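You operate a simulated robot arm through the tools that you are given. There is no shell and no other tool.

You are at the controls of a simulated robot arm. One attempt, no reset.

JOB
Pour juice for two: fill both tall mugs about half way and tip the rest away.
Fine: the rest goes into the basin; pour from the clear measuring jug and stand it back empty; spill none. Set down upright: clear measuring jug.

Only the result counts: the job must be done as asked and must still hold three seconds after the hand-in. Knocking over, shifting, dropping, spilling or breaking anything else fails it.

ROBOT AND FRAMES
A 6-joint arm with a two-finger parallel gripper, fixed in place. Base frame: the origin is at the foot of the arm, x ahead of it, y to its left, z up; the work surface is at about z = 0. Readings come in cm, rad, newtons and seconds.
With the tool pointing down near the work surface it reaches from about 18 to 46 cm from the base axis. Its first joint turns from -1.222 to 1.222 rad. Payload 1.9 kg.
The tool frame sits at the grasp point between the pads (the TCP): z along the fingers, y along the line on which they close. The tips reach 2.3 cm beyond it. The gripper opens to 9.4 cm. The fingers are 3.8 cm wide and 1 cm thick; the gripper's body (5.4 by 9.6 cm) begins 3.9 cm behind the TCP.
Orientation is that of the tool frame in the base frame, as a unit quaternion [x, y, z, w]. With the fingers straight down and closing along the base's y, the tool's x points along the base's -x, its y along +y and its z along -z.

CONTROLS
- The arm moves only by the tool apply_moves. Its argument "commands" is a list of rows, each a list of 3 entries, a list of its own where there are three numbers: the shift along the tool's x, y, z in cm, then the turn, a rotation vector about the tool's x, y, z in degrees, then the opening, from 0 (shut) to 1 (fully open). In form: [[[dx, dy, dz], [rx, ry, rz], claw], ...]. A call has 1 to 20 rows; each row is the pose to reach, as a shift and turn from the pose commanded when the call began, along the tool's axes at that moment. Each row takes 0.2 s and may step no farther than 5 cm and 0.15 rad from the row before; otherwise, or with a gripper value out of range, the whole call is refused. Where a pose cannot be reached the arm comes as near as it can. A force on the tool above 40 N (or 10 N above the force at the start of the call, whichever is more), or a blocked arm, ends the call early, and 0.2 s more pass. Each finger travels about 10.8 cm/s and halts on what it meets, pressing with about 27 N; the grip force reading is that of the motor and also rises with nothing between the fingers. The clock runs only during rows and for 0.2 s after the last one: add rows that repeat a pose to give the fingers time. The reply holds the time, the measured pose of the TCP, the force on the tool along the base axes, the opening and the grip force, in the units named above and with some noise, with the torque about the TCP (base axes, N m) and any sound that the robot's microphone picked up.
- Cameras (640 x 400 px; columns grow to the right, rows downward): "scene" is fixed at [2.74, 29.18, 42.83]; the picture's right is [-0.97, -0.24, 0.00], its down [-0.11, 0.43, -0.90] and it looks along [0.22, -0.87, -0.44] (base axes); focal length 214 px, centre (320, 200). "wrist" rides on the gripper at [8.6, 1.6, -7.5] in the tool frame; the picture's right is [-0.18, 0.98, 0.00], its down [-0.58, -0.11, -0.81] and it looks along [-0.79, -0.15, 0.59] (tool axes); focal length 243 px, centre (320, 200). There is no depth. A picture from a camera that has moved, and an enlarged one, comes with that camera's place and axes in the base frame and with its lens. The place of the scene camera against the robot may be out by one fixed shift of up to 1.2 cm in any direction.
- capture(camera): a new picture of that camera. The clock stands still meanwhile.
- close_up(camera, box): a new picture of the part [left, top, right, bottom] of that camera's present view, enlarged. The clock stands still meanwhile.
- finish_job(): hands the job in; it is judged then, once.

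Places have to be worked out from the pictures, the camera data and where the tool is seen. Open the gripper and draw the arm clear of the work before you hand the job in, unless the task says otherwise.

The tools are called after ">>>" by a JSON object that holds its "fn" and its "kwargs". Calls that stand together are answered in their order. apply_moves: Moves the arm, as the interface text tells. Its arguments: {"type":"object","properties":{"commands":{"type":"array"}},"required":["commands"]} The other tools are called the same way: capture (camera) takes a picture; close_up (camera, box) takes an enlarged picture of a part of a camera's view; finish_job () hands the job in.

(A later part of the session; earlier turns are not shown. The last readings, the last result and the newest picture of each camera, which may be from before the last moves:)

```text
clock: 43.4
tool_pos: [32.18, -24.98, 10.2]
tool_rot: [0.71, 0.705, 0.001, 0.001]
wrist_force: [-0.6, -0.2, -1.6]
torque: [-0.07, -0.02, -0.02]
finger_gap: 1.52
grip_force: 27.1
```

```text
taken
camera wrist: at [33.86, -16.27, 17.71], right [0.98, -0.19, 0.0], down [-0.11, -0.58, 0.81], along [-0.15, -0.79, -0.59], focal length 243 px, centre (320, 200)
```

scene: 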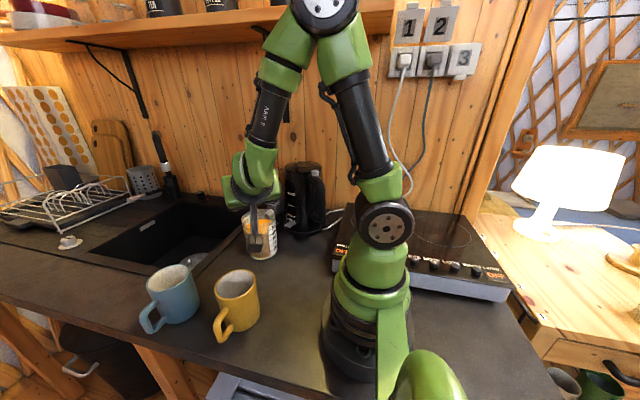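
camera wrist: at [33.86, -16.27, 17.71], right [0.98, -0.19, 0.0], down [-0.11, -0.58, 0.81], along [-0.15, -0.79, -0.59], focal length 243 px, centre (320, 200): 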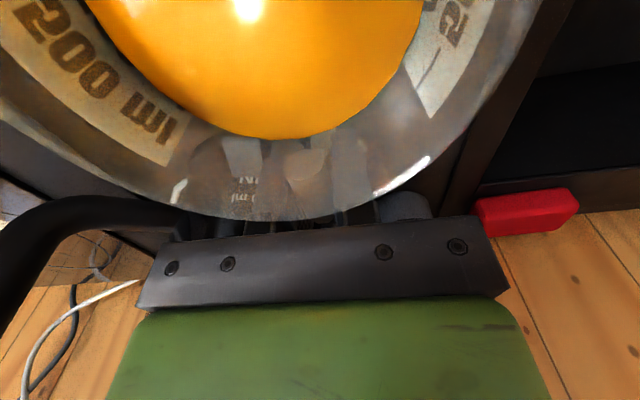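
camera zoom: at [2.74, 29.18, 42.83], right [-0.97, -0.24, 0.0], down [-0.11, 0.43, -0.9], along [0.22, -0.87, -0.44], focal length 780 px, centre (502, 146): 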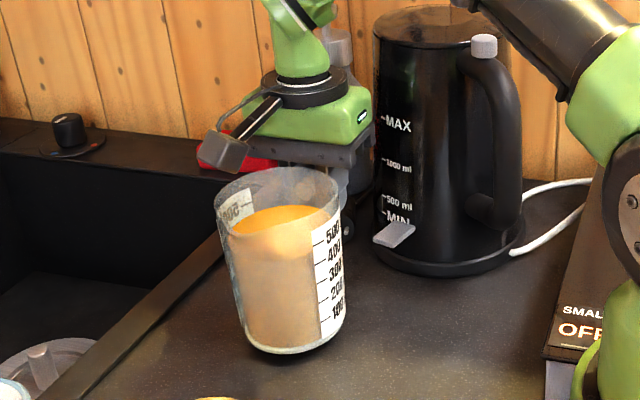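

The jug is lifted cleanly and holds the same attitude in hand. I'll raise it smoothly to z ≈ 24 so it clears everything.

>>> {"fn": "apply_moves", "kwargs": {"commands": [[[0, 0, -0.4], [0, 0, 0], 0], [[0, 0, -1.2], [0, 0, 0], 0], [[0, 0, -2.3], [0, 0, 0], 0], [[0, 0, -3.5], [0, 0, 0], 0], [[0, 0, -4.7], [0, 0, 0], 0], [[0, 0, -5.9], [0, 0, 0], 0], [[0, 0, -7.1], [0, 0, 0], 0], [[0, 0, -8.3], [0, 0, 0], 0], [[0, 0, -9.5], [0, 0, 0], 0], [[0, 0, -10.7], [0, 0, 0], 0], [[0, 0, -11.9], [0, 0, 0], 0], [[0, 0, -12.9], [0, 0, 0], 0], [[0, 0, -13.5], [0, 0, 0], 0], [[0, 0, -13.8], [0, 0, 0], 0], [[0, 0, -13.8], [0, 0, 0], 0]]}}

>>> {"fn": "capture", "kwargs": {"camera": "wrist"}}

>>> {"fn": "capture", "kwargs": {"camera": "scene"}}

```text
clock: 46.6
tool_pos: [32.15, -24.82, 24.05]
tool_rot: [0.708, 0.706, 0.0, 0.001]
wrist_force: [-0.1, 0.5, -2.1]
torque: [-0.13, 0.02, 0.0]
finger_gap: 1.51
grip_force: 27.5
```

```text
taken
camera wrist: at [33.82, -16.25, 31.52], right [0.98, -0.19, 0.0], down [-0.11, -0.58, 0.81], along [-0.15, -0.79, -0.59], focal length 243 px, centre (320, 200)
```

wrist: 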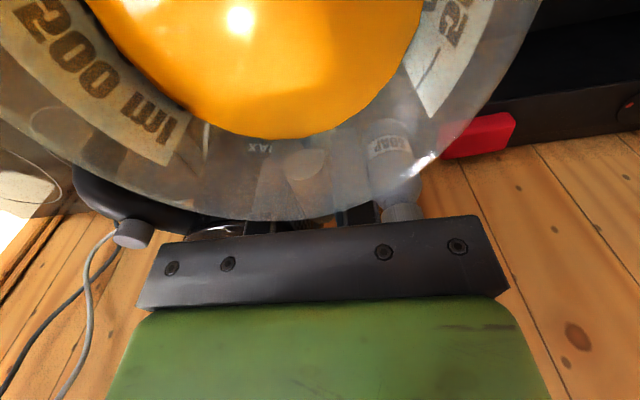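

```text
taken
```

scene: 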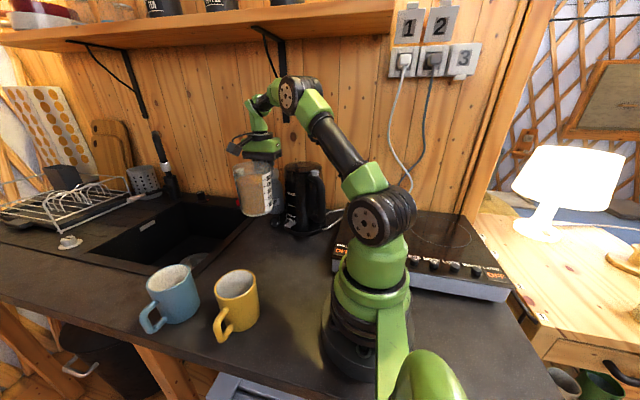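

The jug is held level at z = 24. Now I'll carry it smoothly toward the yellow mug, to about (25.95, -12, 24).

>>> {"fn": "apply_moves", "kwargs": {"commands": [[[0.26, -0.12, 0], [0, 0, 0], 0], [[0.9, -0.43, 0], [0, 0, 0], 0], [[1.92, -0.93, 0], [0, 0, 0], 0], [[3.2, -1.55, 0], [0, 0, 0], 0], [[4.6, -2.23, 0], [0, 0, 0], 0], [[6.14, -2.98, 0], [0, 0, 0], 0], [[7.68, -3.72, 0], [0, 0, 0], 0], [[9.09, -4.4, 0], [0, 0, 0], 0], [[10.37, -5.02, 0], [0, 0, 0], 0], [[11.39, -5.52, 0], [0, 0, 0], 0], [[12.16, -5.89, 0], [0, 0, 0], 0], [[12.6, -6.1, 0], [0, 0, 0], 0], [[12.8, -6.2, 0], [0, 0, 0], 0], [[12.8, -6.2, 0], [0, 0, 0], 0]]}}

>>> {"fn": "capture", "kwargs": {"camera": "scene"}}

```text
clock: 49.6
tool_pos: [26.05, -12.05, 23.89]
tool_rot: [0.709, 0.706, 0.0, 0.001]
wrist_force: [-0.5, 0.5, -0.8]
torque: [-0.07, -0.01, -0.01]
finger_gap: 1.54
grip_force: 26.8
```

```text
taken
```

scene: 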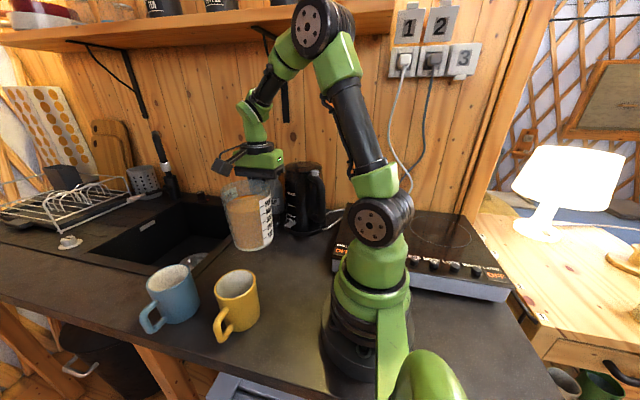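

The jug is over the approach point with the spout ahead at y ≈ 1. The liquid level is about 3.5 cm below the rim, so flow should start near 30°. I'll tilt to 20° while lowering, to bring the lip just above the yellow mug (lip about y 1.2, z 14).

>>> {"fn": "apply_moves", "kwargs": {"commands": [[[0, 0, 0.2], [0, -1, 0], 0], [[0, 0, 0.6], [0, -3, 0], 0], [[0, -0.05, 1.2], [0, -5.5, 0], 0], [[0, -0.1, 1.9], [0, -8, 0], 0], [[0, -0.1, 2.7], [0, -10.5, 0], 0], [[0, -0.1, 3.6], [0, -13, 0], 0], [[0, -0.1, 4.5], [0, -15.5, 0], 0], [[0, -0.1, 5.4], [0, -17.5, 0], 0], [[-0.05, -0.1, 6.3], [0, -19, 0], 0], [[-0.05, -0.1, 7.1], [0, -20, 0], 0], [[-0.09, -0.1, 7.8], [0, -20, 0], 0], [[-0.09, -0.1, 8.3], [0, -20, 0], 0], [[-0.09, -0.1, 8.55], [0, -20, 0], 0], [[-0.09, -0.1, 8.55], [0, -20, 0], 0]]}}

>>> {"fn": "capture", "kwargs": {"camera": "scene"}}

>>> {"fn": "close_up", "kwargs": {"camera": "scene", "box": [170, 190, 310, 350]}}

>>> {"fn": "capture", "kwargs": {"camera": "wrist"}}

```text
clock: 52.6
tool_pos: [25.98, -12.18, 15.3]
tool_rot: [0.697, 0.695, -0.123, 0.124]
wrist_force: [0.0, 0.1, -0.6]
torque: [-0.06, 0.01, 0.01]
finger_gap: 1.53
grip_force: 26.9
```

```text
taken
```

scene: 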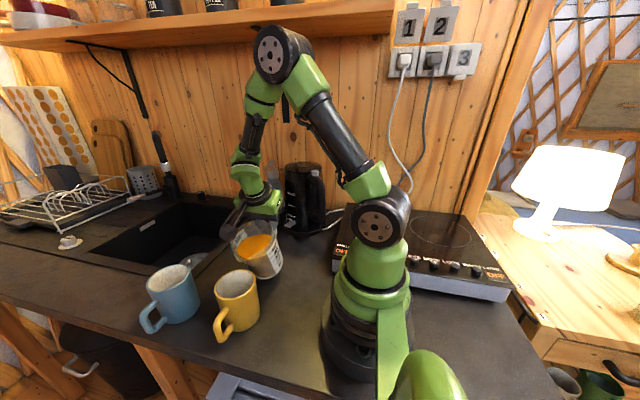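

```text
2.50 times, centred on (240, 270) of scene
camera zoom: at [2.74, 29.18, 42.83], right [-0.97, -0.24, 0.0], down [-0.11, 0.43, -0.9], along [0.22, -0.87, -0.44], focal length 536 px, centre (520, 25)
```

zoom: 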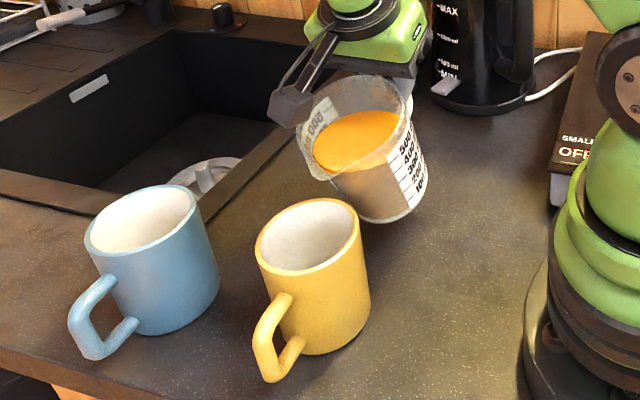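

```text
taken
camera wrist: at [27.61, -1.48, 19.49], right [0.98, -0.18, 0.06], down [-0.11, -0.27, 0.96], along [-0.15, -0.95, -0.28], focal length 243 px, centre (320, 200)
```

wrist: 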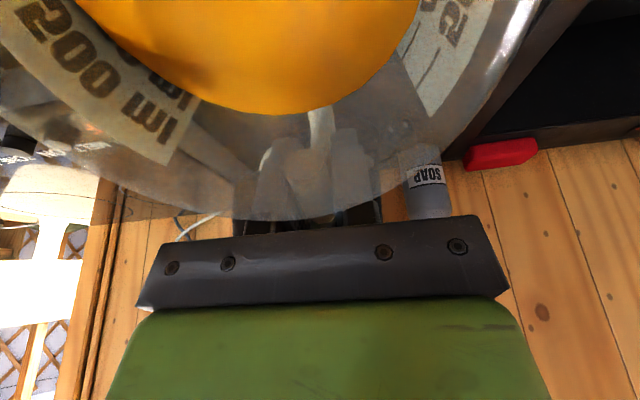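

No flow yet at 20°, as expected. I'll enlarge the lip and the yellow mug to confirm the alignment of the spout over the mug.

>>> {"fn": "close_up", "kwargs": {"camera": "scene", "box": [205, 205, 285, 285]}}

```text
5.00 times, centred on (245, 245) of scene
camera zoom: at [2.74, 29.18, 42.83], right [-0.97, -0.24, 0.0], down [-0.11, 0.43, -0.9], along [0.22, -0.87, -0.44], focal length 1072 px, centre (695, -25)
```

zoom: 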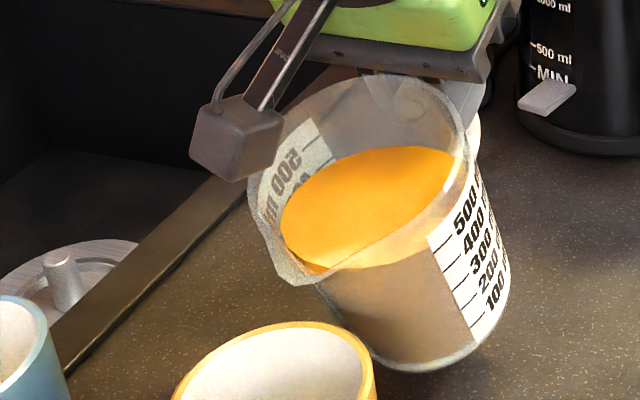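

The spout tip is at about (25.9, 0.6–1.2, 14), inside the yellow mug's mouth. I'll tilt slowly to 30°, keeping the lip in place, and look for flow.

>>> {"fn": "apply_moves", "kwargs": {"commands": [[[0.13, 0, -0.47], [0, -2.5, 0], 0], [[0.27, 0, -0.95], [0, -5, 0], 0], [[0.25, 0, -1.45], [0, -7.5, 0], 0], [[0.19, 0, -2.03], [0, -10, 0], 0]]}}

>>> {"fn": "close_up", "kwargs": {"camera": "scene", "box": [190, 195, 310, 345]}}

```text
clock: 53.6
tool_pos: [25.89, -11.33, 17.33]
tool_rot: [0.684, 0.682, -0.183, 0.184]
wrist_force: [-0.4, -0.1, -1.7]
torque: [-0.02, 0.0, 0.02]
finger_gap: 1.56
grip_force: 26.8
```

```text
2.67 times, centred on (250, 270) of scene
camera zoom: at [2.74, 29.18, 42.83], right [-0.97, -0.24, 0.0], down [-0.11, 0.43, -0.9], along [0.22, -0.87, -0.44], focal length 572 px, centre (507, 13)
```

zoom: 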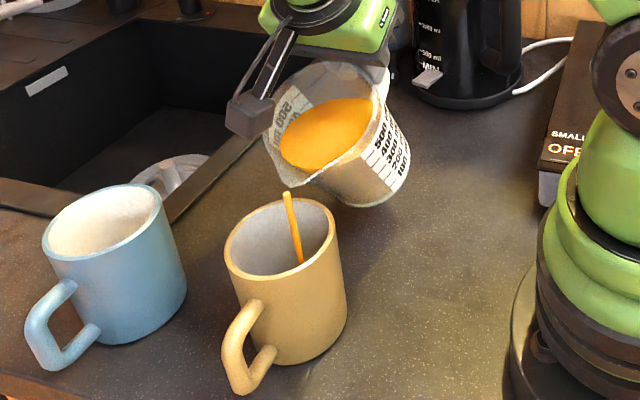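

A clean stream is falling inside the yellow mug. I'll tilt a little more (34°), hold briefly, and check the level.

>>> {"fn": "apply_moves", "kwargs": {"commands": [[[-0.04, 0, -0.38], [0, -2, 0], 0], [[-0.08, 0, -0.76], [0, -4, 0], 0], [[-0.08, 0, -0.76], [0, -4, 0], 0], [[-0.08, 0, -0.76], [0, -4, 0], 0]]}}

>>> {"fn": "close_up", "kwargs": {"camera": "scene", "box": [190, 195, 310, 345]}}

```text
clock: 54.6
tool_pos: [25.92, -10.92, 17.87]
tool_rot: [0.677, 0.675, -0.207, 0.208]
wrist_force: [0.3, 1.0, -2.3]
torque: [-0.01, -0.03, -0.01]
finger_gap: 1.52
grip_force: 27.2
```

```text
2.67 times, centred on (250, 270) of scene
camera zoom: at [2.74, 29.18, 42.83], right [-0.97, -0.24, 0.0], down [-0.11, 0.43, -0.9], along [0.22, -0.87, -0.44], focal length 572 px, centre (507, 13)
```

zoom: 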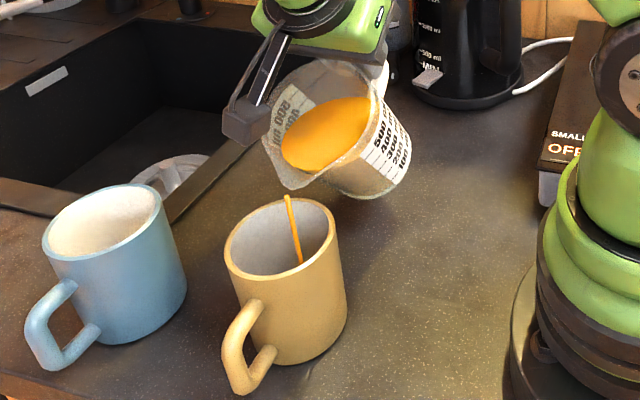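

The flow continues cleanly into the mug. I'll go on to 40° and hold for a moment.

>>> {"fn": "apply_moves", "kwargs": {"commands": [[[-0.09, 0, -0.46], [0, -2, 0], 0], [[-0.18, 0, -0.92], [0, -4, 0], 0], [[-0.28, 0, -1.38], [0, -6, 0], 0], [[-0.28, 0, -1.38], [0, -6, 0], 0], [[-0.28, 0, -1.38], [0, -6, 0], 0]]}}

>>> {"fn": "close_up", "kwargs": {"camera": "scene", "box": [190, 195, 310, 345]}}

```text
clock: 55.8
tool_pos: [25.96, -10.52, 19.25]
tool_rot: [0.665, 0.663, -0.242, 0.243]
wrist_force: [0.7, -0.3, -1.3]
torque: [0.0, -0.01, -0.01]
finger_gap: 1.57
grip_force: 27.1
```

```text
2.67 times, centred on (250, 270) of scene
camera zoom: at [2.74, 29.18, 42.83], right [-0.97, -0.24, 0.0], down [-0.11, 0.43, -0.9], along [0.22, -0.87, -0.44], focal length 572 px, centre (507, 13)
```

zoom: 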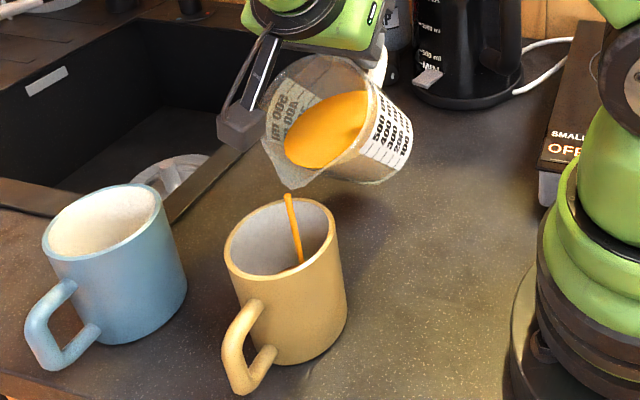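

The stream is steady inside the mug. I'll hold here for a second to let it flow, then look for the rising surface.

>>> {"fn": "apply_moves", "kwargs": {"commands": [[[0, 0, 0], [0, 0, 0], 0], [[0, 0, 0], [0, 0, 0], 0], [[0, 0, 0], [0, 0, 0], 0], [[0, 0, 0], [0, 0, 0], 0]]}}

>>> {"fn": "close_up", "kwargs": {"camera": "scene", "box": [190, 195, 310, 345]}}

>>> {"fn": "capture", "kwargs": {"camera": "wrist"}}

```text
clock: 56.8
tool_pos: [25.94, -10.53, 19.15]
tool_rot: [0.665, 0.664, -0.241, 0.242]
wrist_force: [0.4, -0.1, -1.6]
torque: [-0.05, -0.02, 0.0]
finger_gap: 1.56
grip_force: 27.4
```

```text
2.67 times, centred on (250, 270) of scene
camera zoom: at [2.74, 29.18, 42.83], right [-0.97, -0.24, 0.0], down [-0.11, 0.43, -0.9], along [0.22, -0.87, -0.44], focal length 572 px, centre (507, 13)
```

zoom: 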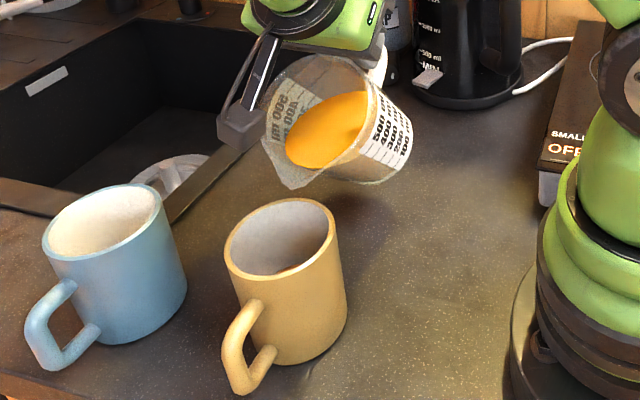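

```text
taken
camera wrist: at [27.6, 0.94, 19.47], right [0.98, -0.14, 0.12], down [-0.11, 0.08, 0.99], along [-0.15, -0.99, 0.06], focal length 243 px, centre (320, 200)
```

wrist: 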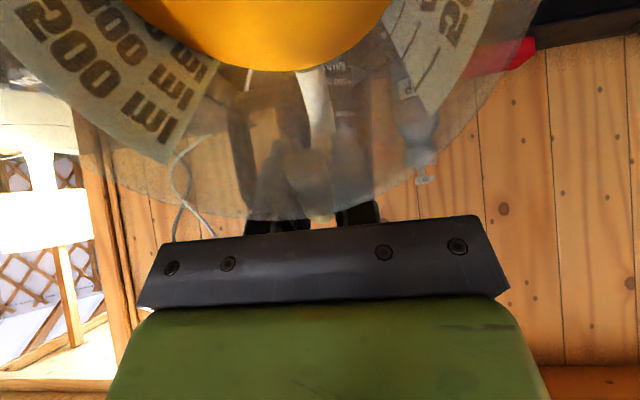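

The flow has stopped at 40° equilibrium, and a hint of orange shows low inside the mug. I'll enlarge the mug to read the level.

>>> {"fn": "close_up", "kwargs": {"camera": "scene", "box": [210, 260, 270, 310]}}

>>> {"fn": "close_up", "kwargs": {"camera": "scene", "box": [230, 205, 280, 255]}}

```text
8.00 times, centred on (240, 285) of scene
camera zoom: at [2.74, 29.18, 42.83], right [-0.97, -0.24, 0.0], down [-0.11, 0.43, -0.9], along [0.22, -0.87, -0.44], focal length 1716 px, centre (960, -480)
```

zoom: 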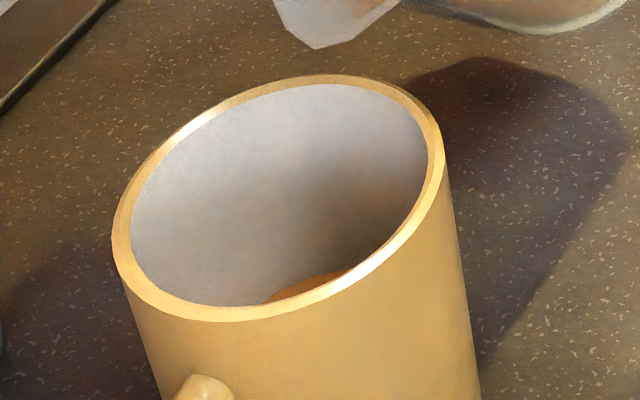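

```text
8.00 times, centred on (255, 230) of scene
camera zoom: at [2.74, 29.18, 42.83], right [-0.97, -0.24, 0.0], down [-0.11, 0.43, -0.9], along [0.22, -0.87, -0.44], focal length 1716 px, centre (840, -40)
```

zoom: 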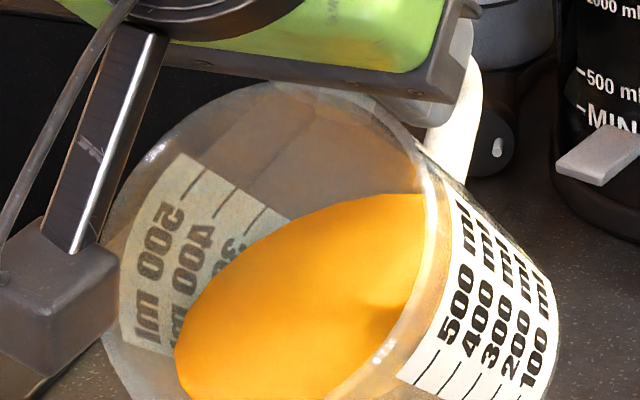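

The yellow mug's level is now about 3.5 vs rim 10 on the same scale, roughly a third full. I'll tilt to 44° and hold until the flow stops.

>>> {"fn": "apply_moves", "kwargs": {"commands": [[[-0.07, 0, -0.31], [0, -1.3, 0], 0], [[-0.13, 0, -0.61], [0, -2.6, 0], 0], [[-0.2, 0, -0.92], [0, -4, 0], 0], [[-0.2, 0, -0.92], [0, -4, 0], 0], [[-0.2, 0, -0.92], [0, -4, 0], 0], [[-0.2, 0, -0.92], [0, -4, 0], 0], [[-0.2, 0, -0.92], [0, -4, 0], 0]]}}

>>> {"fn": "close_up", "kwargs": {"camera": "scene", "box": [190, 195, 310, 345]}}

>>> {"fn": "close_up", "kwargs": {"camera": "scene", "box": [210, 260, 270, 310]}}

```text
clock: 58.4
tool_pos: [25.95, -10.12, 20.12]
tool_rot: [0.656, 0.655, -0.265, 0.265]
wrist_force: [-0.4, -0.7, -1.5]
torque: [-0.04, 0.02, 0.0]
finger_gap: 1.54
grip_force: 27.0
```

```text
2.67 times, centred on (250, 270) of scene
camera zoom: at [2.74, 29.18, 42.83], right [-0.97, -0.24, 0.0], down [-0.11, 0.43, -0.9], along [0.22, -0.87, -0.44], focal length 572 px, centre (507, 13)
```

zoom: 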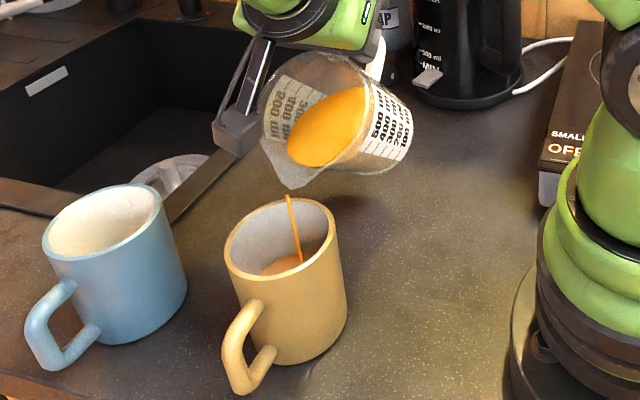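

```text
8.00 times, centred on (240, 285) of scene
camera zoom: at [2.74, 29.18, 42.83], right [-0.97, -0.24, 0.0], down [-0.11, 0.43, -0.9], along [0.22, -0.87, -0.44], focal length 1716 px, centre (960, -480)
```

zoom: 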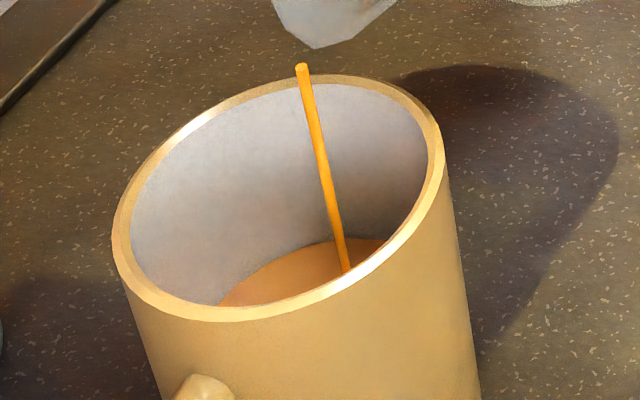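

The level is now about 44% and a thin stream is still running. I'll hold another second to let it finish.

>>> {"fn": "apply_moves", "kwargs": {"commands": [[[0, 0, 0], [0, 0, 0], 0], [[0, 0, 0], [0, 0, 0], 0], [[0, 0, 0], [0, 0, 0], 0], [[0, 0, 0], [0, 0, 0], 0]]}}

>>> {"fn": "close_up", "kwargs": {"camera": "scene", "box": [210, 260, 270, 310]}}

```text
clock: 59.4
tool_pos: [25.94, -10.1, 20.11]
tool_rot: [0.656, 0.654, -0.266, 0.266]
wrist_force: [0.1, -0.1, -2.3]
torque: [-0.02, -0.04, 0.01]
finger_gap: 1.55
grip_force: 26.5
```

```text
8.00 times, centred on (240, 285) of scene
camera zoom: at [2.74, 29.18, 42.83], right [-0.97, -0.24, 0.0], down [-0.11, 0.43, -0.9], along [0.22, -0.87, -0.44], focal length 1716 px, centre (960, -480)
```

zoom: 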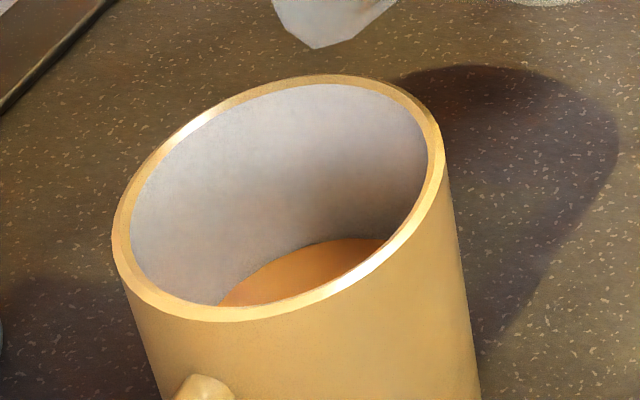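

The flow stopped with the yellow mug at roughly 43–44%. A further 2° should bring it close to half.

>>> {"fn": "apply_moves", "kwargs": {"commands": [[[-0.05, 0, -0.23], [0, -1, 0], 0], [[-0.1, 0, -0.45], [0, -2, 0], 0], [[-0.1, 0, -0.45], [0, -2, 0], 0], [[-0.1, 0, -0.45], [0, -2, 0], 0], [[-0.1, 0, -0.45], [0, -2, 0], 0], [[-0.1, 0, -0.45], [0, -2, 0], 0], [[-0.1, 0, -0.45], [0, -2, 0], 0], [[-0.1, 0, -0.45], [0, -2, 0], 0]]}}

>>> {"fn": "close_up", "kwargs": {"camera": "scene", "box": [210, 260, 270, 310]}}

>>> {"fn": "close_up", "kwargs": {"camera": "scene", "box": [190, 195, 310, 345]}}

```text
clock: 61.2
tool_pos: [25.98, -9.76, 20.49]
tool_rot: [0.651, 0.65, -0.277, 0.277]
wrist_force: [0.2, -1.1, -1.3]
torque: [-0.02, -0.01, -0.02]
finger_gap: 1.54
grip_force: 26.7
```

```text
8.00 times, centred on (240, 285) of scene
camera zoom: at [2.74, 29.18, 42.83], right [-0.97, -0.24, 0.0], down [-0.11, 0.43, -0.9], along [0.22, -0.87, -0.44], focal length 1716 px, centre (960, -480)
```

zoom: 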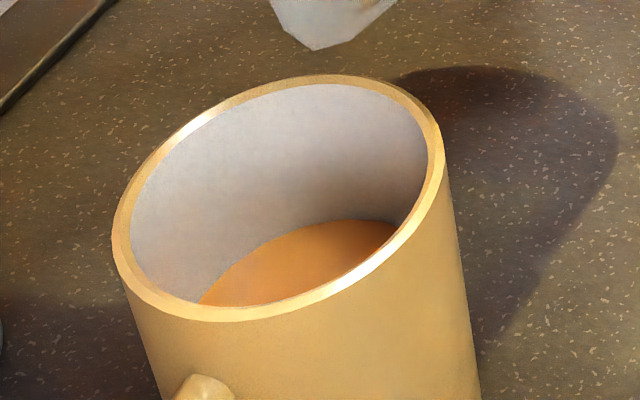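

```text
2.67 times, centred on (250, 270) of scene
camera zoom: at [2.74, 29.18, 42.83], right [-0.97, -0.24, 0.0], down [-0.11, 0.43, -0.9], along [0.22, -0.87, -0.44], focal length 572 px, centre (507, 13)
```

zoom: 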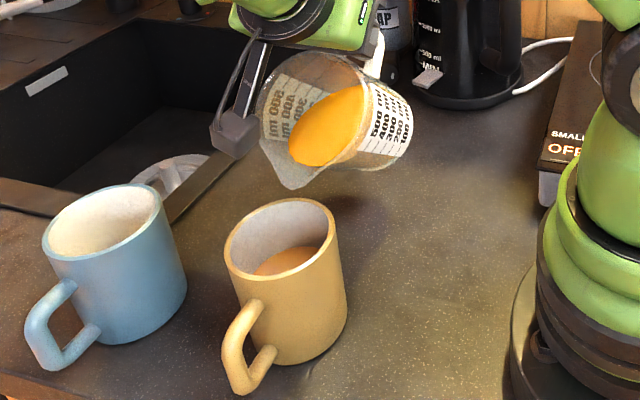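

The yellow mug now reads about 50% and the flow has stopped. I'll untilt 10° and rise while still over the mug, then carry on to the blue mug.

>>> {"fn": "apply_moves", "kwargs": {"commands": [[[-0.2, 0, 0], [0, 1, 0], 0], [[-0.6, 0, 0.02], [0, 3, 0], 0], [[-1.0, 0, 0.04], [0, 5, 0], 0], [[-1.4, 0, 0.05], [0, 7, 0], 0], [[-1.8, 0, 0.06], [0, 9, 0], 0], [[-2.03, 0, 0.07], [0, 10, 0], 0], [[-2.03, 0, 0.07], [0, 10, 0], 0]]}}

>>> {"fn": "close_up", "kwargs": {"camera": "scene", "box": [130, 170, 310, 345]}}

```text
clock: 62.8
tool_pos: [26.06, -11.23, 21.88]
tool_rot: [0.673, 0.671, -0.219, 0.219]
wrist_force: [0.3, -1.1, -1.9]
torque: [-0.06, -0.04, 0.0]
finger_gap: 1.53
grip_force: 26.8
```

```text
2.29 times, centred on (220, 258) of scene
camera zoom: at [2.74, 29.18, 42.83], right [-0.97, -0.24, 0.0], down [-0.11, 0.43, -0.9], along [0.22, -0.87, -0.44], focal length 490 px, centre (549, 69)
```

zoom: 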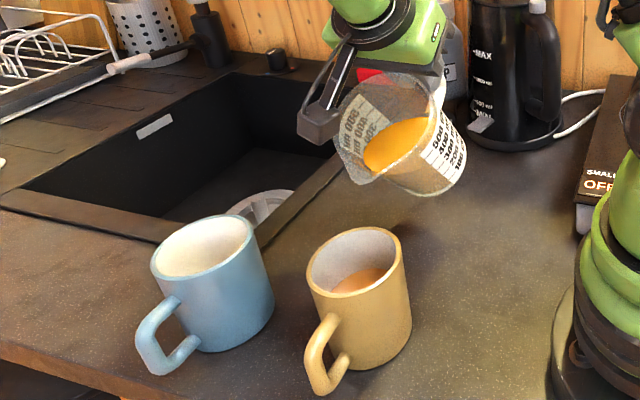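

The yellow mug looks half full and nothing dripped outside. Now I'll carry the jug sideways to the blue mug.

>>> {"fn": "apply_moves", "kwargs": {"commands": [[[0.02, 0.22, -0.02], [0, 0, 0], 0], [[0.09, 0.88, -0.06], [0, 0, 0], 0], [[0.19, 1.92, -0.14], [0, 0, 0], 0], [[0.32, 3.25, -0.23], [0, 0, 0], 0], [[0.47, 4.7, -0.34], [0, 0, 0], 0], [[0.63, 6.3, -0.46], [0, 0, 0], 0], [[0.79, 7.95, -0.57], [0, 0, 0], 0], [[0.95, 9.6, -0.69], [0, 0, 0], 0], [[1.1, 11.05, -0.8], [0, 0, 0], 0], [[1.21, 12.25, -0.88], [0, 0, 0], 0], [[1.31, 13.3, -0.95], [0, 0, 0], 0], [[1.39, 14.0, -1.0], [0, 0, 0], 0], [[1.44, 14.5, -1.04], [0, 0, 0], 0], [[1.46, 14.7, -1.06], [0, 0, 0], 0], [[1.46, 14.7, -1.06], [0, 0, 0], 0]]}}

>>> {"fn": "capture", "kwargs": {"camera": "scene"}}

>>> {"fn": "close_up", "kwargs": {"camera": "scene", "box": [130, 190, 250, 340]}}

```text
clock: 66.0
tool_pos: [40.65, -9.5, 22.03]
tool_rot: [0.674, 0.671, -0.219, 0.219]
wrist_force: [0.2, 0.0, -1.1]
torque: [-0.06, 0.02, 0.03]
finger_gap: 1.53
grip_force: 27.5
```

```text
taken
```

scene: 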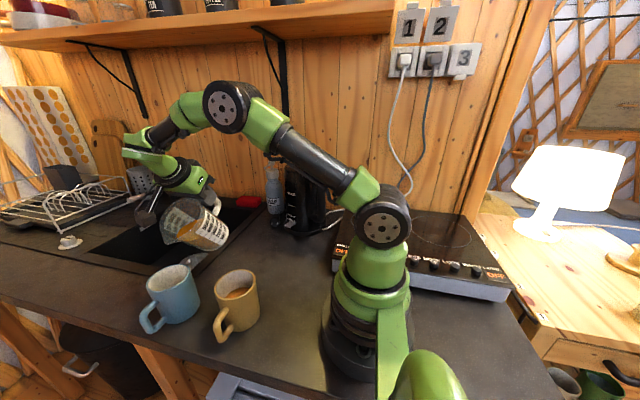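

```text
2.67 times, centred on (190, 265) of scene
camera zoom: at [2.74, 29.18, 42.83], right [-0.97, -0.24, 0.0], down [-0.11, 0.43, -0.9], along [0.22, -0.87, -0.44], focal length 572 px, centre (667, 27)
```

zoom: 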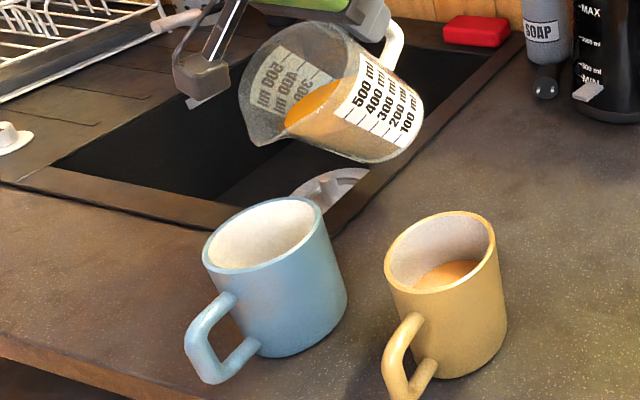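

The lip is about 2 cm short of the blue mug's centre in y, which is right, and about 0.5 cm low in x. I'll shift x by +0.4, lower the lip to z ≈ 13.5 and tilt to 44° (just below the flow angle).

>>> {"fn": "apply_moves", "kwargs": {"commands": [[[0.2, 0.05, 0.09], [0, -0.8, 0], 0], [[0.6, 0.13, 0.28], [0, -2.4, 0], 0], [[1.05, 0.22, 0.49], [0, -4.2, 0], 0], [[1.45, 0.3, 0.68], [0, -6, 0], 0], [[1.75, 0.37, 0.82], [0, -7.3, 0], 0], [[1.91, 0.4, 0.89], [0, -8, 0], 0], [[1.91, 0.4, 0.89], [0, -8, 0], 0]]}}

>>> {"fn": "close_up", "kwargs": {"camera": "scene", "box": [130, 190, 250, 340]}}

```text
clock: 67.6
tool_pos: [41.1, -8.38, 20.03]
tool_rot: [0.656, 0.655, -0.265, 0.266]
wrist_force: [-0.3, -0.8, -1.3]
torque: [-0.03, 0.0, 0.0]
finger_gap: 1.51
grip_force: 26.9
```

```text
2.67 times, centred on (190, 265) of scene
camera zoom: at [2.74, 29.18, 42.83], right [-0.97, -0.24, 0.0], down [-0.11, 0.43, -0.9], along [0.22, -0.87, -0.44], focal length 572 px, centre (667, 27)
```

zoom: 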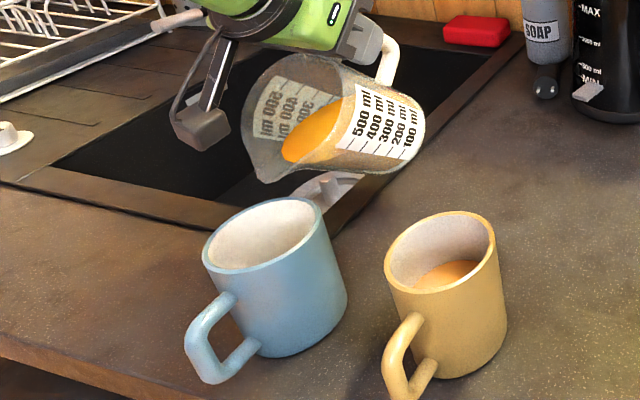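

The lip is aligned over the blue mug (offset about -0.1, -1.7 from centre). I'll tilt slowly to 50° and watch.

>>> {"fn": "apply_moves", "kwargs": {"commands": [[[-0.09, 0, -0.46], [0, -2, 0], 0], [[-0.18, 0, -0.92], [0, -4, 0], 0], [[-0.27, 0, -1.38], [0, -6, 0], 0], [[-0.27, 0, -1.38], [0, -6, 0], 0]]}}

>>> {"fn": "close_up", "kwargs": {"camera": "scene", "box": [130, 190, 250, 340]}}

```text
clock: 68.6
tool_pos: [41.1, -7.59, 21.11]
tool_rot: [0.642, 0.639, -0.299, 0.299]
wrist_force: [-0.3, 0.8, -1.8]
torque: [-0.01, 0.01, 0.01]
finger_gap: 1.53
grip_force: 27.0
```

```text
2.67 times, centred on (190, 265) of scene
camera zoom: at [2.74, 29.18, 42.83], right [-0.97, -0.24, 0.0], down [-0.11, 0.43, -0.9], along [0.22, -0.87, -0.44], focal length 572 px, centre (667, 27)
```

zoom: 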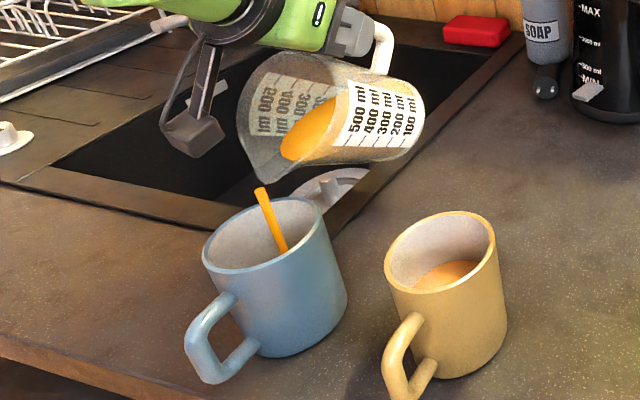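

The stream lands well inside the blue mug. I'll hold about a second at 50°.

>>> {"fn": "apply_moves", "kwargs": {"commands": [[[0, 0, 0], [0, 0, 0], 0], [[0, 0, 0], [0, 0, 0], 0], [[0, 0, 0], [0, 0, 0], 0], [[0, 0, 0], [0, 0, 0], 0]]}}

>>> {"fn": "close_up", "kwargs": {"camera": "scene", "box": [130, 190, 250, 340]}}

>>> {"fn": "close_up", "kwargs": {"camera": "scene", "box": [140, 255, 200, 305]}}

```text
clock: 69.6
tool_pos: [41.04, -7.67, 21.26]
tool_rot: [0.642, 0.64, -0.299, 0.299]
wrist_force: [-0.7, -0.3, -1.6]
torque: [-0.02, 0.0, -0.01]
finger_gap: 1.54
grip_force: 26.7
```

```text
2.67 times, centred on (190, 265) of scene
camera zoom: at [2.74, 29.18, 42.83], right [-0.97, -0.24, 0.0], down [-0.11, 0.43, -0.9], along [0.22, -0.87, -0.44], focal length 572 px, centre (667, 27)
```

zoom: 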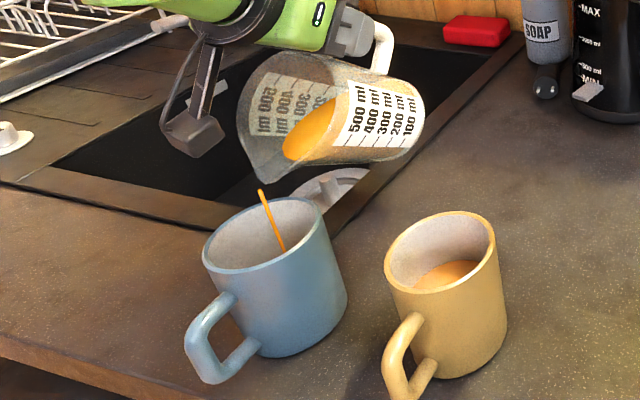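

```text
8.00 times, centred on (170, 280) of scene
camera zoom: at [2.74, 29.18, 42.83], right [-0.97, -0.24, 0.0], down [-0.11, 0.43, -0.9], along [0.22, -0.87, -0.44], focal length 1716 px, centre (1520, -440)
```

zoom: 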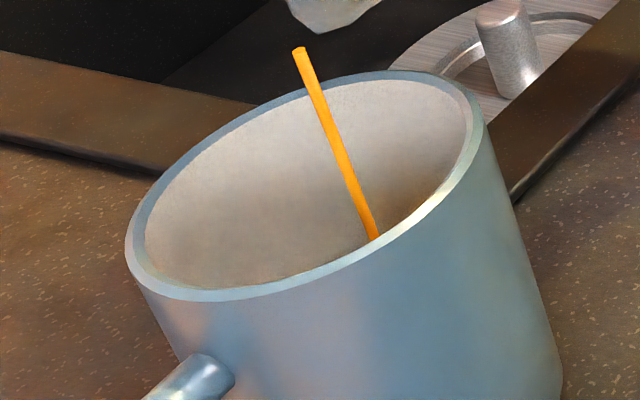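

It's still flowing, with the level not visible yet. I'll increase to 53° and hold.

>>> {"fn": "apply_moves", "kwargs": {"commands": [[[-0.08, 0, -0.34], [0, -1.5, 0], 0], [[-0.16, 0, -0.68], [0, -3, 0], 0], [[-0.16, 0, -0.68], [0, -3, 0], 0], [[-0.16, 0, -0.68], [0, -3, 0], 0], [[-0.16, 0, -0.68], [0, -3, 0], 0], [[-0.16, 0, -0.68], [0, -3, 0], 0], [[-0.16, 0, -0.68], [0, -3, 0], 0], [[-0.16, 0, -0.68], [0, -3, 0], 0]]}}

>>> {"fn": "close_up", "kwargs": {"camera": "scene", "box": [130, 190, 250, 340]}}

>>> {"fn": "close_up", "kwargs": {"camera": "scene", "box": [140, 255, 200, 305]}}

```text
clock: 71.4
tool_pos: [40.91, -7.25, 21.58]
tool_rot: [0.634, 0.631, -0.316, 0.316]
wrist_force: [-0.8, 0.5, -0.8]
torque: [0.01, 0.01, 0.01]
finger_gap: 1.54
grip_force: 27.0
```

```text
2.67 times, centred on (190, 265) of scene
camera zoom: at [2.74, 29.18, 42.83], right [-0.97, -0.24, 0.0], down [-0.11, 0.43, -0.9], along [0.22, -0.87, -0.44], focal length 572 px, centre (667, 27)
```

zoom: 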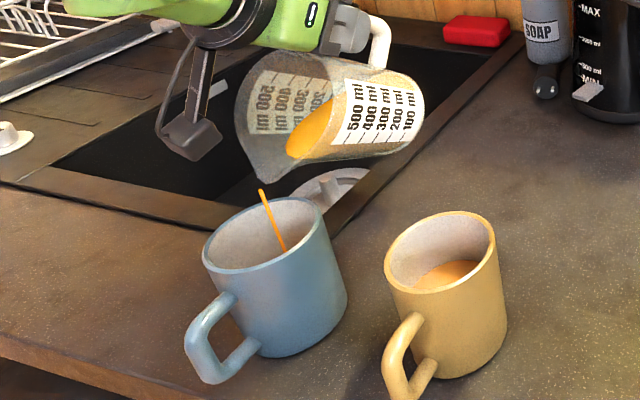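

```text
8.00 times, centred on (170, 280) of scene
camera zoom: at [2.74, 29.18, 42.83], right [-0.97, -0.24, 0.0], down [-0.11, 0.43, -0.9], along [0.22, -0.87, -0.44], focal length 1716 px, centre (1520, -440)
```

zoom: 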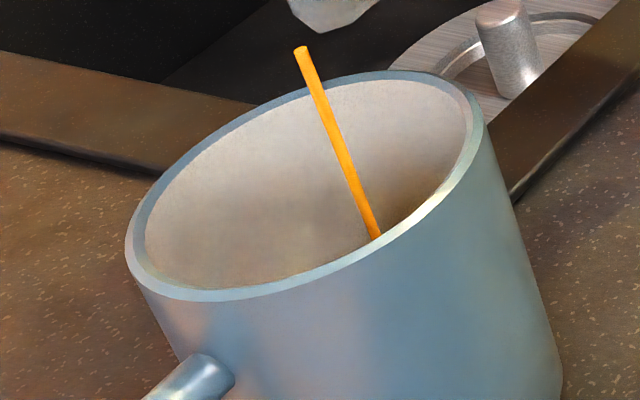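

The view only shows the blue mug above about 41% full, so it's still under that. I'll go on to 56° and hold.

>>> {"fn": "apply_moves", "kwargs": {"commands": [[[-0.08, 0, -0.34], [0, -1.5, 0], 0], [[-0.15, 0, -0.68], [0, -3, 0], 0], [[-0.15, 0, -0.68], [0, -3, 0], 0], [[-0.15, 0, -0.68], [0, -3, 0], 0], [[-0.15, 0, -0.68], [0, -3, 0], 0], [[-0.15, 0, -0.68], [0, -3, 0], 0], [[-0.15, 0, -0.68], [0, -3, 0], 0], [[-0.15, 0, -0.68], [0, -3, 0], 0]]}}

>>> {"fn": "close_up", "kwargs": {"camera": "scene", "box": [130, 190, 250, 340]}}

>>> {"fn": "close_up", "kwargs": {"camera": "scene", "box": [140, 255, 200, 305]}}

```text
clock: 73.2
tool_pos: [41.02, -6.73, 22.2]
tool_rot: [0.625, 0.622, -0.334, 0.332]
wrist_force: [0.5, 0.1, -1.3]
torque: [-0.01, -0.01, -0.04]
finger_gap: 1.53
grip_force: 27.1
```

```text
2.67 times, centred on (190, 265) of scene
camera zoom: at [2.74, 29.18, 42.83], right [-0.97, -0.24, 0.0], down [-0.11, 0.43, -0.9], along [0.22, -0.87, -0.44], focal length 572 px, centre (667, 27)
```

zoom: 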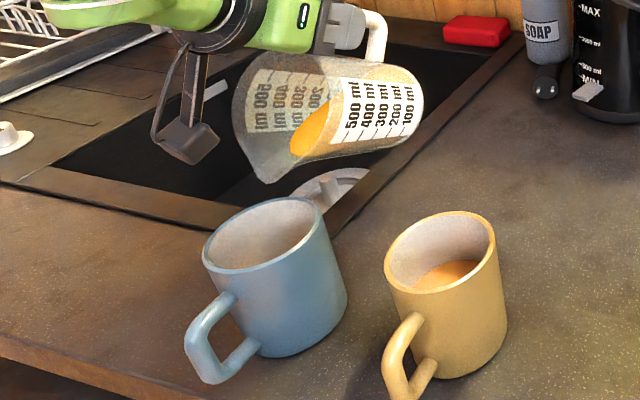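

```text
8.00 times, centred on (170, 280) of scene
camera zoom: at [2.74, 29.18, 42.83], right [-0.97, -0.24, 0.0], down [-0.11, 0.43, -0.9], along [0.22, -0.87, -0.44], focal length 1716 px, centre (1520, -440)
```

zoom: 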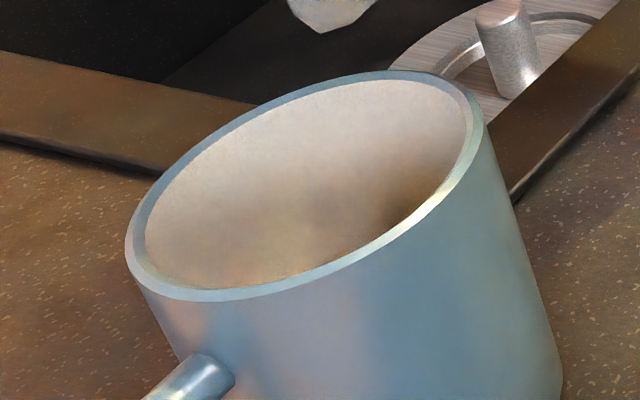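

The flow stopped at 56° and the surface is still just below the visible range. I'll go to 58.5° and hold.

>>> {"fn": "apply_moves", "kwargs": {"commands": [[[-0.06, 0, -0.27], [0, -1.25, 0], 0], [[-0.13, 0, -0.55], [0, -2.5, 0], 0], [[-0.13, 0, -0.55], [0, -2.5, 0], 0], [[-0.13, 0, -0.55], [0, -2.5, 0], 0], [[-0.13, 0, -0.55], [0, -2.5, 0], 0], [[-0.13, 0, -0.55], [0, -2.5, 0], 0], [[-0.13, 0, -0.55], [0, -2.5, 0], 0], [[-0.13, 0, -0.55], [0, -2.5, 0], 0]]}}

>>> {"fn": "close_up", "kwargs": {"camera": "scene", "box": [130, 190, 250, 340]}}

>>> {"fn": "close_up", "kwargs": {"camera": "scene", "box": [140, 255, 200, 305]}}

```text
clock: 75.0
tool_pos: [40.94, -6.36, 22.73]
tool_rot: [0.618, 0.616, -0.346, 0.346]
wrist_force: [-1.2, -0.8, -1.4]
torque: [-0.01, -0.04, 0.01]
finger_gap: 1.55
grip_force: 27.1
```

```text
2.67 times, centred on (190, 265) of scene
camera zoom: at [2.74, 29.18, 42.83], right [-0.97, -0.24, 0.0], down [-0.11, 0.43, -0.9], along [0.22, -0.87, -0.44], focal length 572 px, centre (667, 27)
```

zoom: 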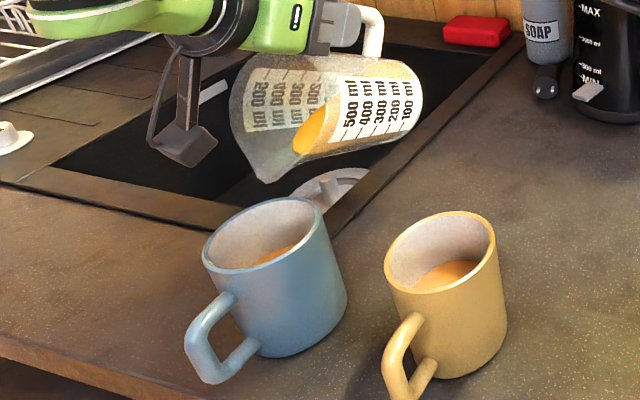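

```text
8.00 times, centred on (170, 280) of scene
camera zoom: at [2.74, 29.18, 42.83], right [-0.97, -0.24, 0.0], down [-0.11, 0.43, -0.9], along [0.22, -0.87, -0.44], focal length 1716 px, centre (1520, -440)
```

zoom: 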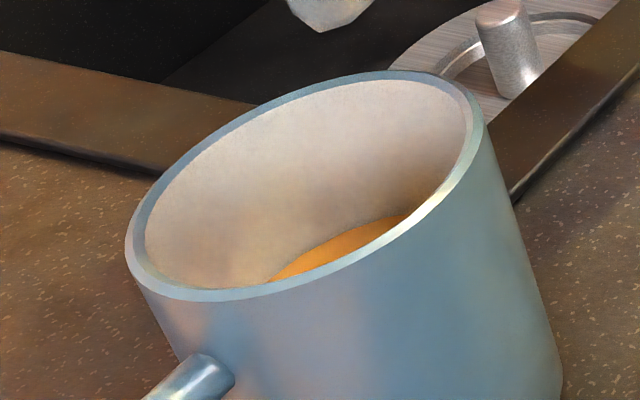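

The blue mug now reads about 50% and the flow has stopped. I'll untilt to 48° and rise, keeping the lip over the blue mug at first.

>>> {"fn": "apply_moves", "kwargs": {"commands": [[[-0.1, 0, 0.02], [0, 1.5, 0], 0], [[-0.4, 0, 0.08], [0, 4, 0], 0], [[-0.9, 0, 0.16], [0, 6.5, 0], 0], [[-1.6, 0, 0.28], [0, 8.5, 0], 0], [[-2.3, 0, 0.4], [0, 10, 0], 0], [[-2.95, 0, 0.52], [0, 10.5, 0], 0], [[-3.3, 0, 0.59], [0, 10.5, 0], 0], [[-3.43, 0, 0.62], [0, 10.5, 0], 0], [[-3.43, 0, 0.62], [0, 10.5, 0], 0]]}}

>>> {"fn": "close_up", "kwargs": {"camera": "scene", "box": [120, 170, 280, 345]}}

>>> {"fn": "close_up", "kwargs": {"camera": "scene", "box": [140, 255, 200, 305]}}

```text
clock: 77.0
tool_pos: [41.14, -8.71, 25.17]
tool_rot: [0.648, 0.644, -0.289, 0.287]
wrist_force: [0.1, 0.5, -0.9]
torque: [0.01, 0.01, -0.03]
finger_gap: 1.55
grip_force: 28.0
```

```text
2.29 times, centred on (200, 258) of scene
camera zoom: at [2.74, 29.18, 42.83], right [-0.97, -0.24, 0.0], down [-0.11, 0.43, -0.9], along [0.22, -0.87, -0.44], focal length 490 px, centre (594, 69)
```

zoom: 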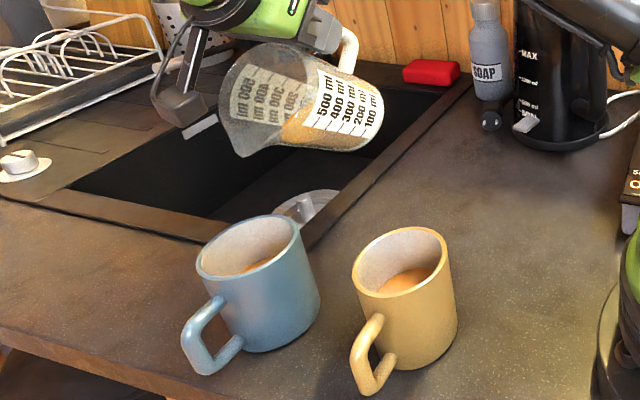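

```text
8.00 times, centred on (170, 280) of scene
camera zoom: at [2.74, 29.18, 42.83], right [-0.97, -0.24, 0.0], down [-0.11, 0.43, -0.9], along [0.22, -0.87, -0.44], focal length 1716 px, centre (1520, -440)
```

zoom: 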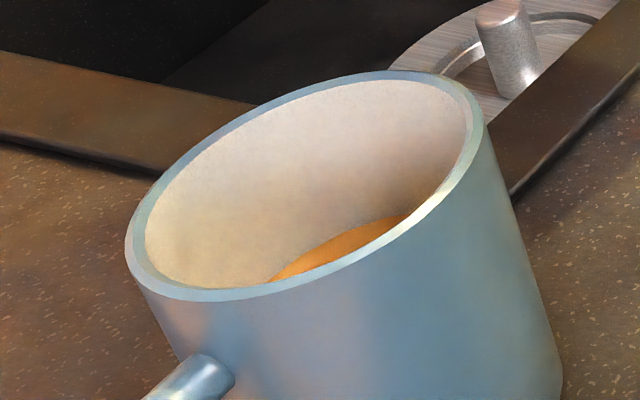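

Both mugs are about half full with no spill visible. Now I'll swing the jug (about 165 ml left, tilt 48°, below its flow angle) around toward the basin.

>>> {"fn": "apply_moves", "kwargs": {"commands": [[[-0.01, 0.2, 0.02], [-1.0, 0, -0.9], 0], [[-0.03, 0.8, 0.08], [-3.9, 0, -3.5], 0], [[-0.07, 1.65, 0.17], [-8.1, 0, -7.3], 0], [[-0.11, 2.6, 0.27], [-12.7, 0, -11.5], 0], [[-0.15, 3.55, 0.36], [-17.4, 0, -15.7], 0], [[-0.19, 4.5, 0.46], [-22.0, 0, -19.8], 0], [[-0.23, 5.45, 0.56], [-26.7, 0, -24.0], 0], [[-0.27, 6.4, 0.66], [-31.3, 0, -28.2], 0], [[-0.31, 7.35, 0.75], [-36.0, 0, -32.4], 0], [[-0.35, 8.3, 0.85], [-40.6, 0, -36.6], 0], [[-0.39, 9.25, 0.95], [-45.2, 0, -40.8], 0], [[-0.43, 10.2, 1.05], [-49.9, 0, -45.0], 0], [[-0.47, 11.1, 1.14], [-54.3, 0, -48.9], 0], [[-0.49, 11.7, 1.2], [-57.2, 0, -51.6], 0], [[-0.5, 12.0, 1.23], [-58.7, 0, -52.9], 0], [[-0.5, 12.0, 1.23], [-58.7, 0, -52.9], 0]]}}

>>> {"fn": "capture", "kwargs": {"camera": "scene"}}

```text
clock: 80.4
tool_pos: [53.06, -10.16, 24.87]
tool_rot: [0.088, 0.909, -0.041, 0.405]
wrist_force: [-0.1, -0.1, -1.1]
torque: [-0.01, -0.01, 0.02]
finger_gap: 1.54
grip_force: 26.9
```

```text
taken
```

scene: 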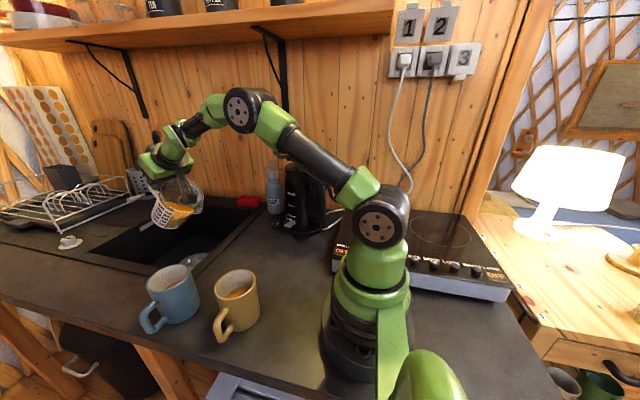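

The jug is now aimed inward over the sink at (53.1, -10.2, 24.9), tilt 48°. I'll extend outward and lower to get the lip safely beyond the basin's front edge (inner edge x ≈ 48), with the tilt still below flow.

>>> {"fn": "apply_moves", "kwargs": {"commands": [[[0.15, 0, 0.5], [0, -0.3, 0], 0], [[0.44, 0, 1.5], [0, -1, 0], 0], [[0.79, 0, 2.7], [0, -1.8, 0], 0], [[1.17, 0, 4.0], [0, -2.7, 0], 0], [[1.55, 0, 5.3], [0, -3.5, 0], 0], [[1.93, 0, 6.6], [0, -4.4, 0], 0], [[2.28, 0, 7.8], [0, -5.2, 0], 0], [[2.52, 0, 8.6], [0, -5.7, 0], 0], [[2.63, 0, 9.0], [0, -6, 0], 0], [[2.63, 0, 9.0], [0, -6, 0], 0]]}}

>>> {"fn": "capture", "kwargs": {"camera": "scene"}}

>>> {"fn": "close_up", "kwargs": {"camera": "scene", "box": [90, 140, 250, 290]}}

```text
clock: 82.6
tool_pos: [57.77, -11.1, 17.01]
tool_rot: [0.085, 0.886, -0.044, 0.453]
wrist_force: [0.6, -0.5, -0.3]
torque: [-0.01, -0.02, 0.01]
finger_gap: 1.52
grip_force: 26.6
```

```text
taken
```

scene: 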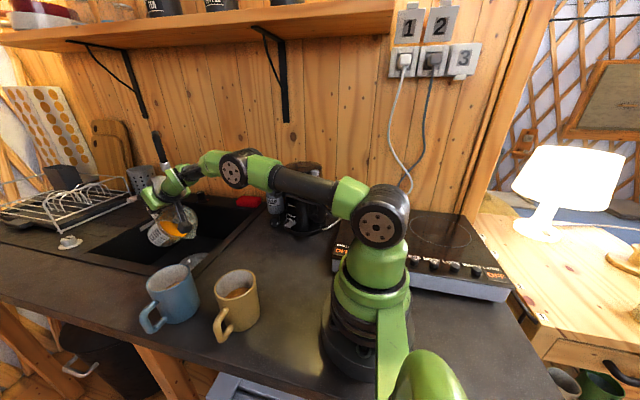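

```text
2.67 times, centred on (170, 215) of scene
camera zoom: at [2.74, 29.18, 42.83], right [-0.97, -0.24, 0.0], down [-0.11, 0.43, -0.9], along [0.22, -0.87, -0.44], focal length 572 px, centre (720, 160)
```

zoom: 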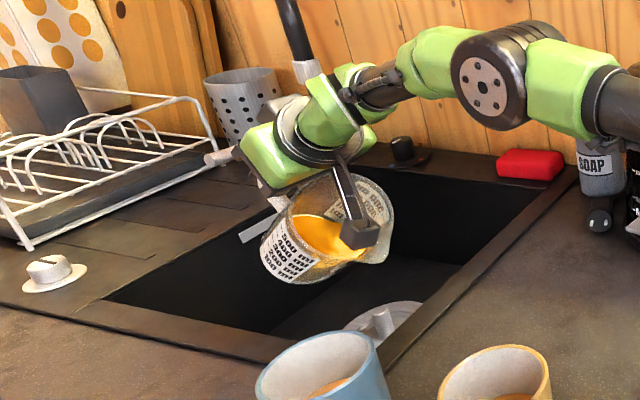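

The pose is reached with the lip at roughly x = 47.7, just inside the rim line, so I need a couple more cm. I'll extend a bit further and lower before any flow.

>>> {"fn": "apply_moves", "kwargs": {"commands": [[[0.19, 0, 0.7], [0, -0.6, 0], 0], [[0.38, 0, 1.42], [0, -1.3, 0], 0], [[0.56, 0, 2.12], [0, -2, 0], 0], [[0.56, 0, 2.12], [0, -2, 0], 0]]}}

```text
clock: 83.6
tool_pos: [58.82, -11.2, 15.21]
tool_rot: [0.086, 0.878, -0.047, 0.468]
wrist_force: [0.1, -0.1, -1.0]
torque: [0.0, -0.02, 0.04]
finger_gap: 1.54
grip_force: 27.2
out of reach, approached as far as the arm can: row 3, 4
```

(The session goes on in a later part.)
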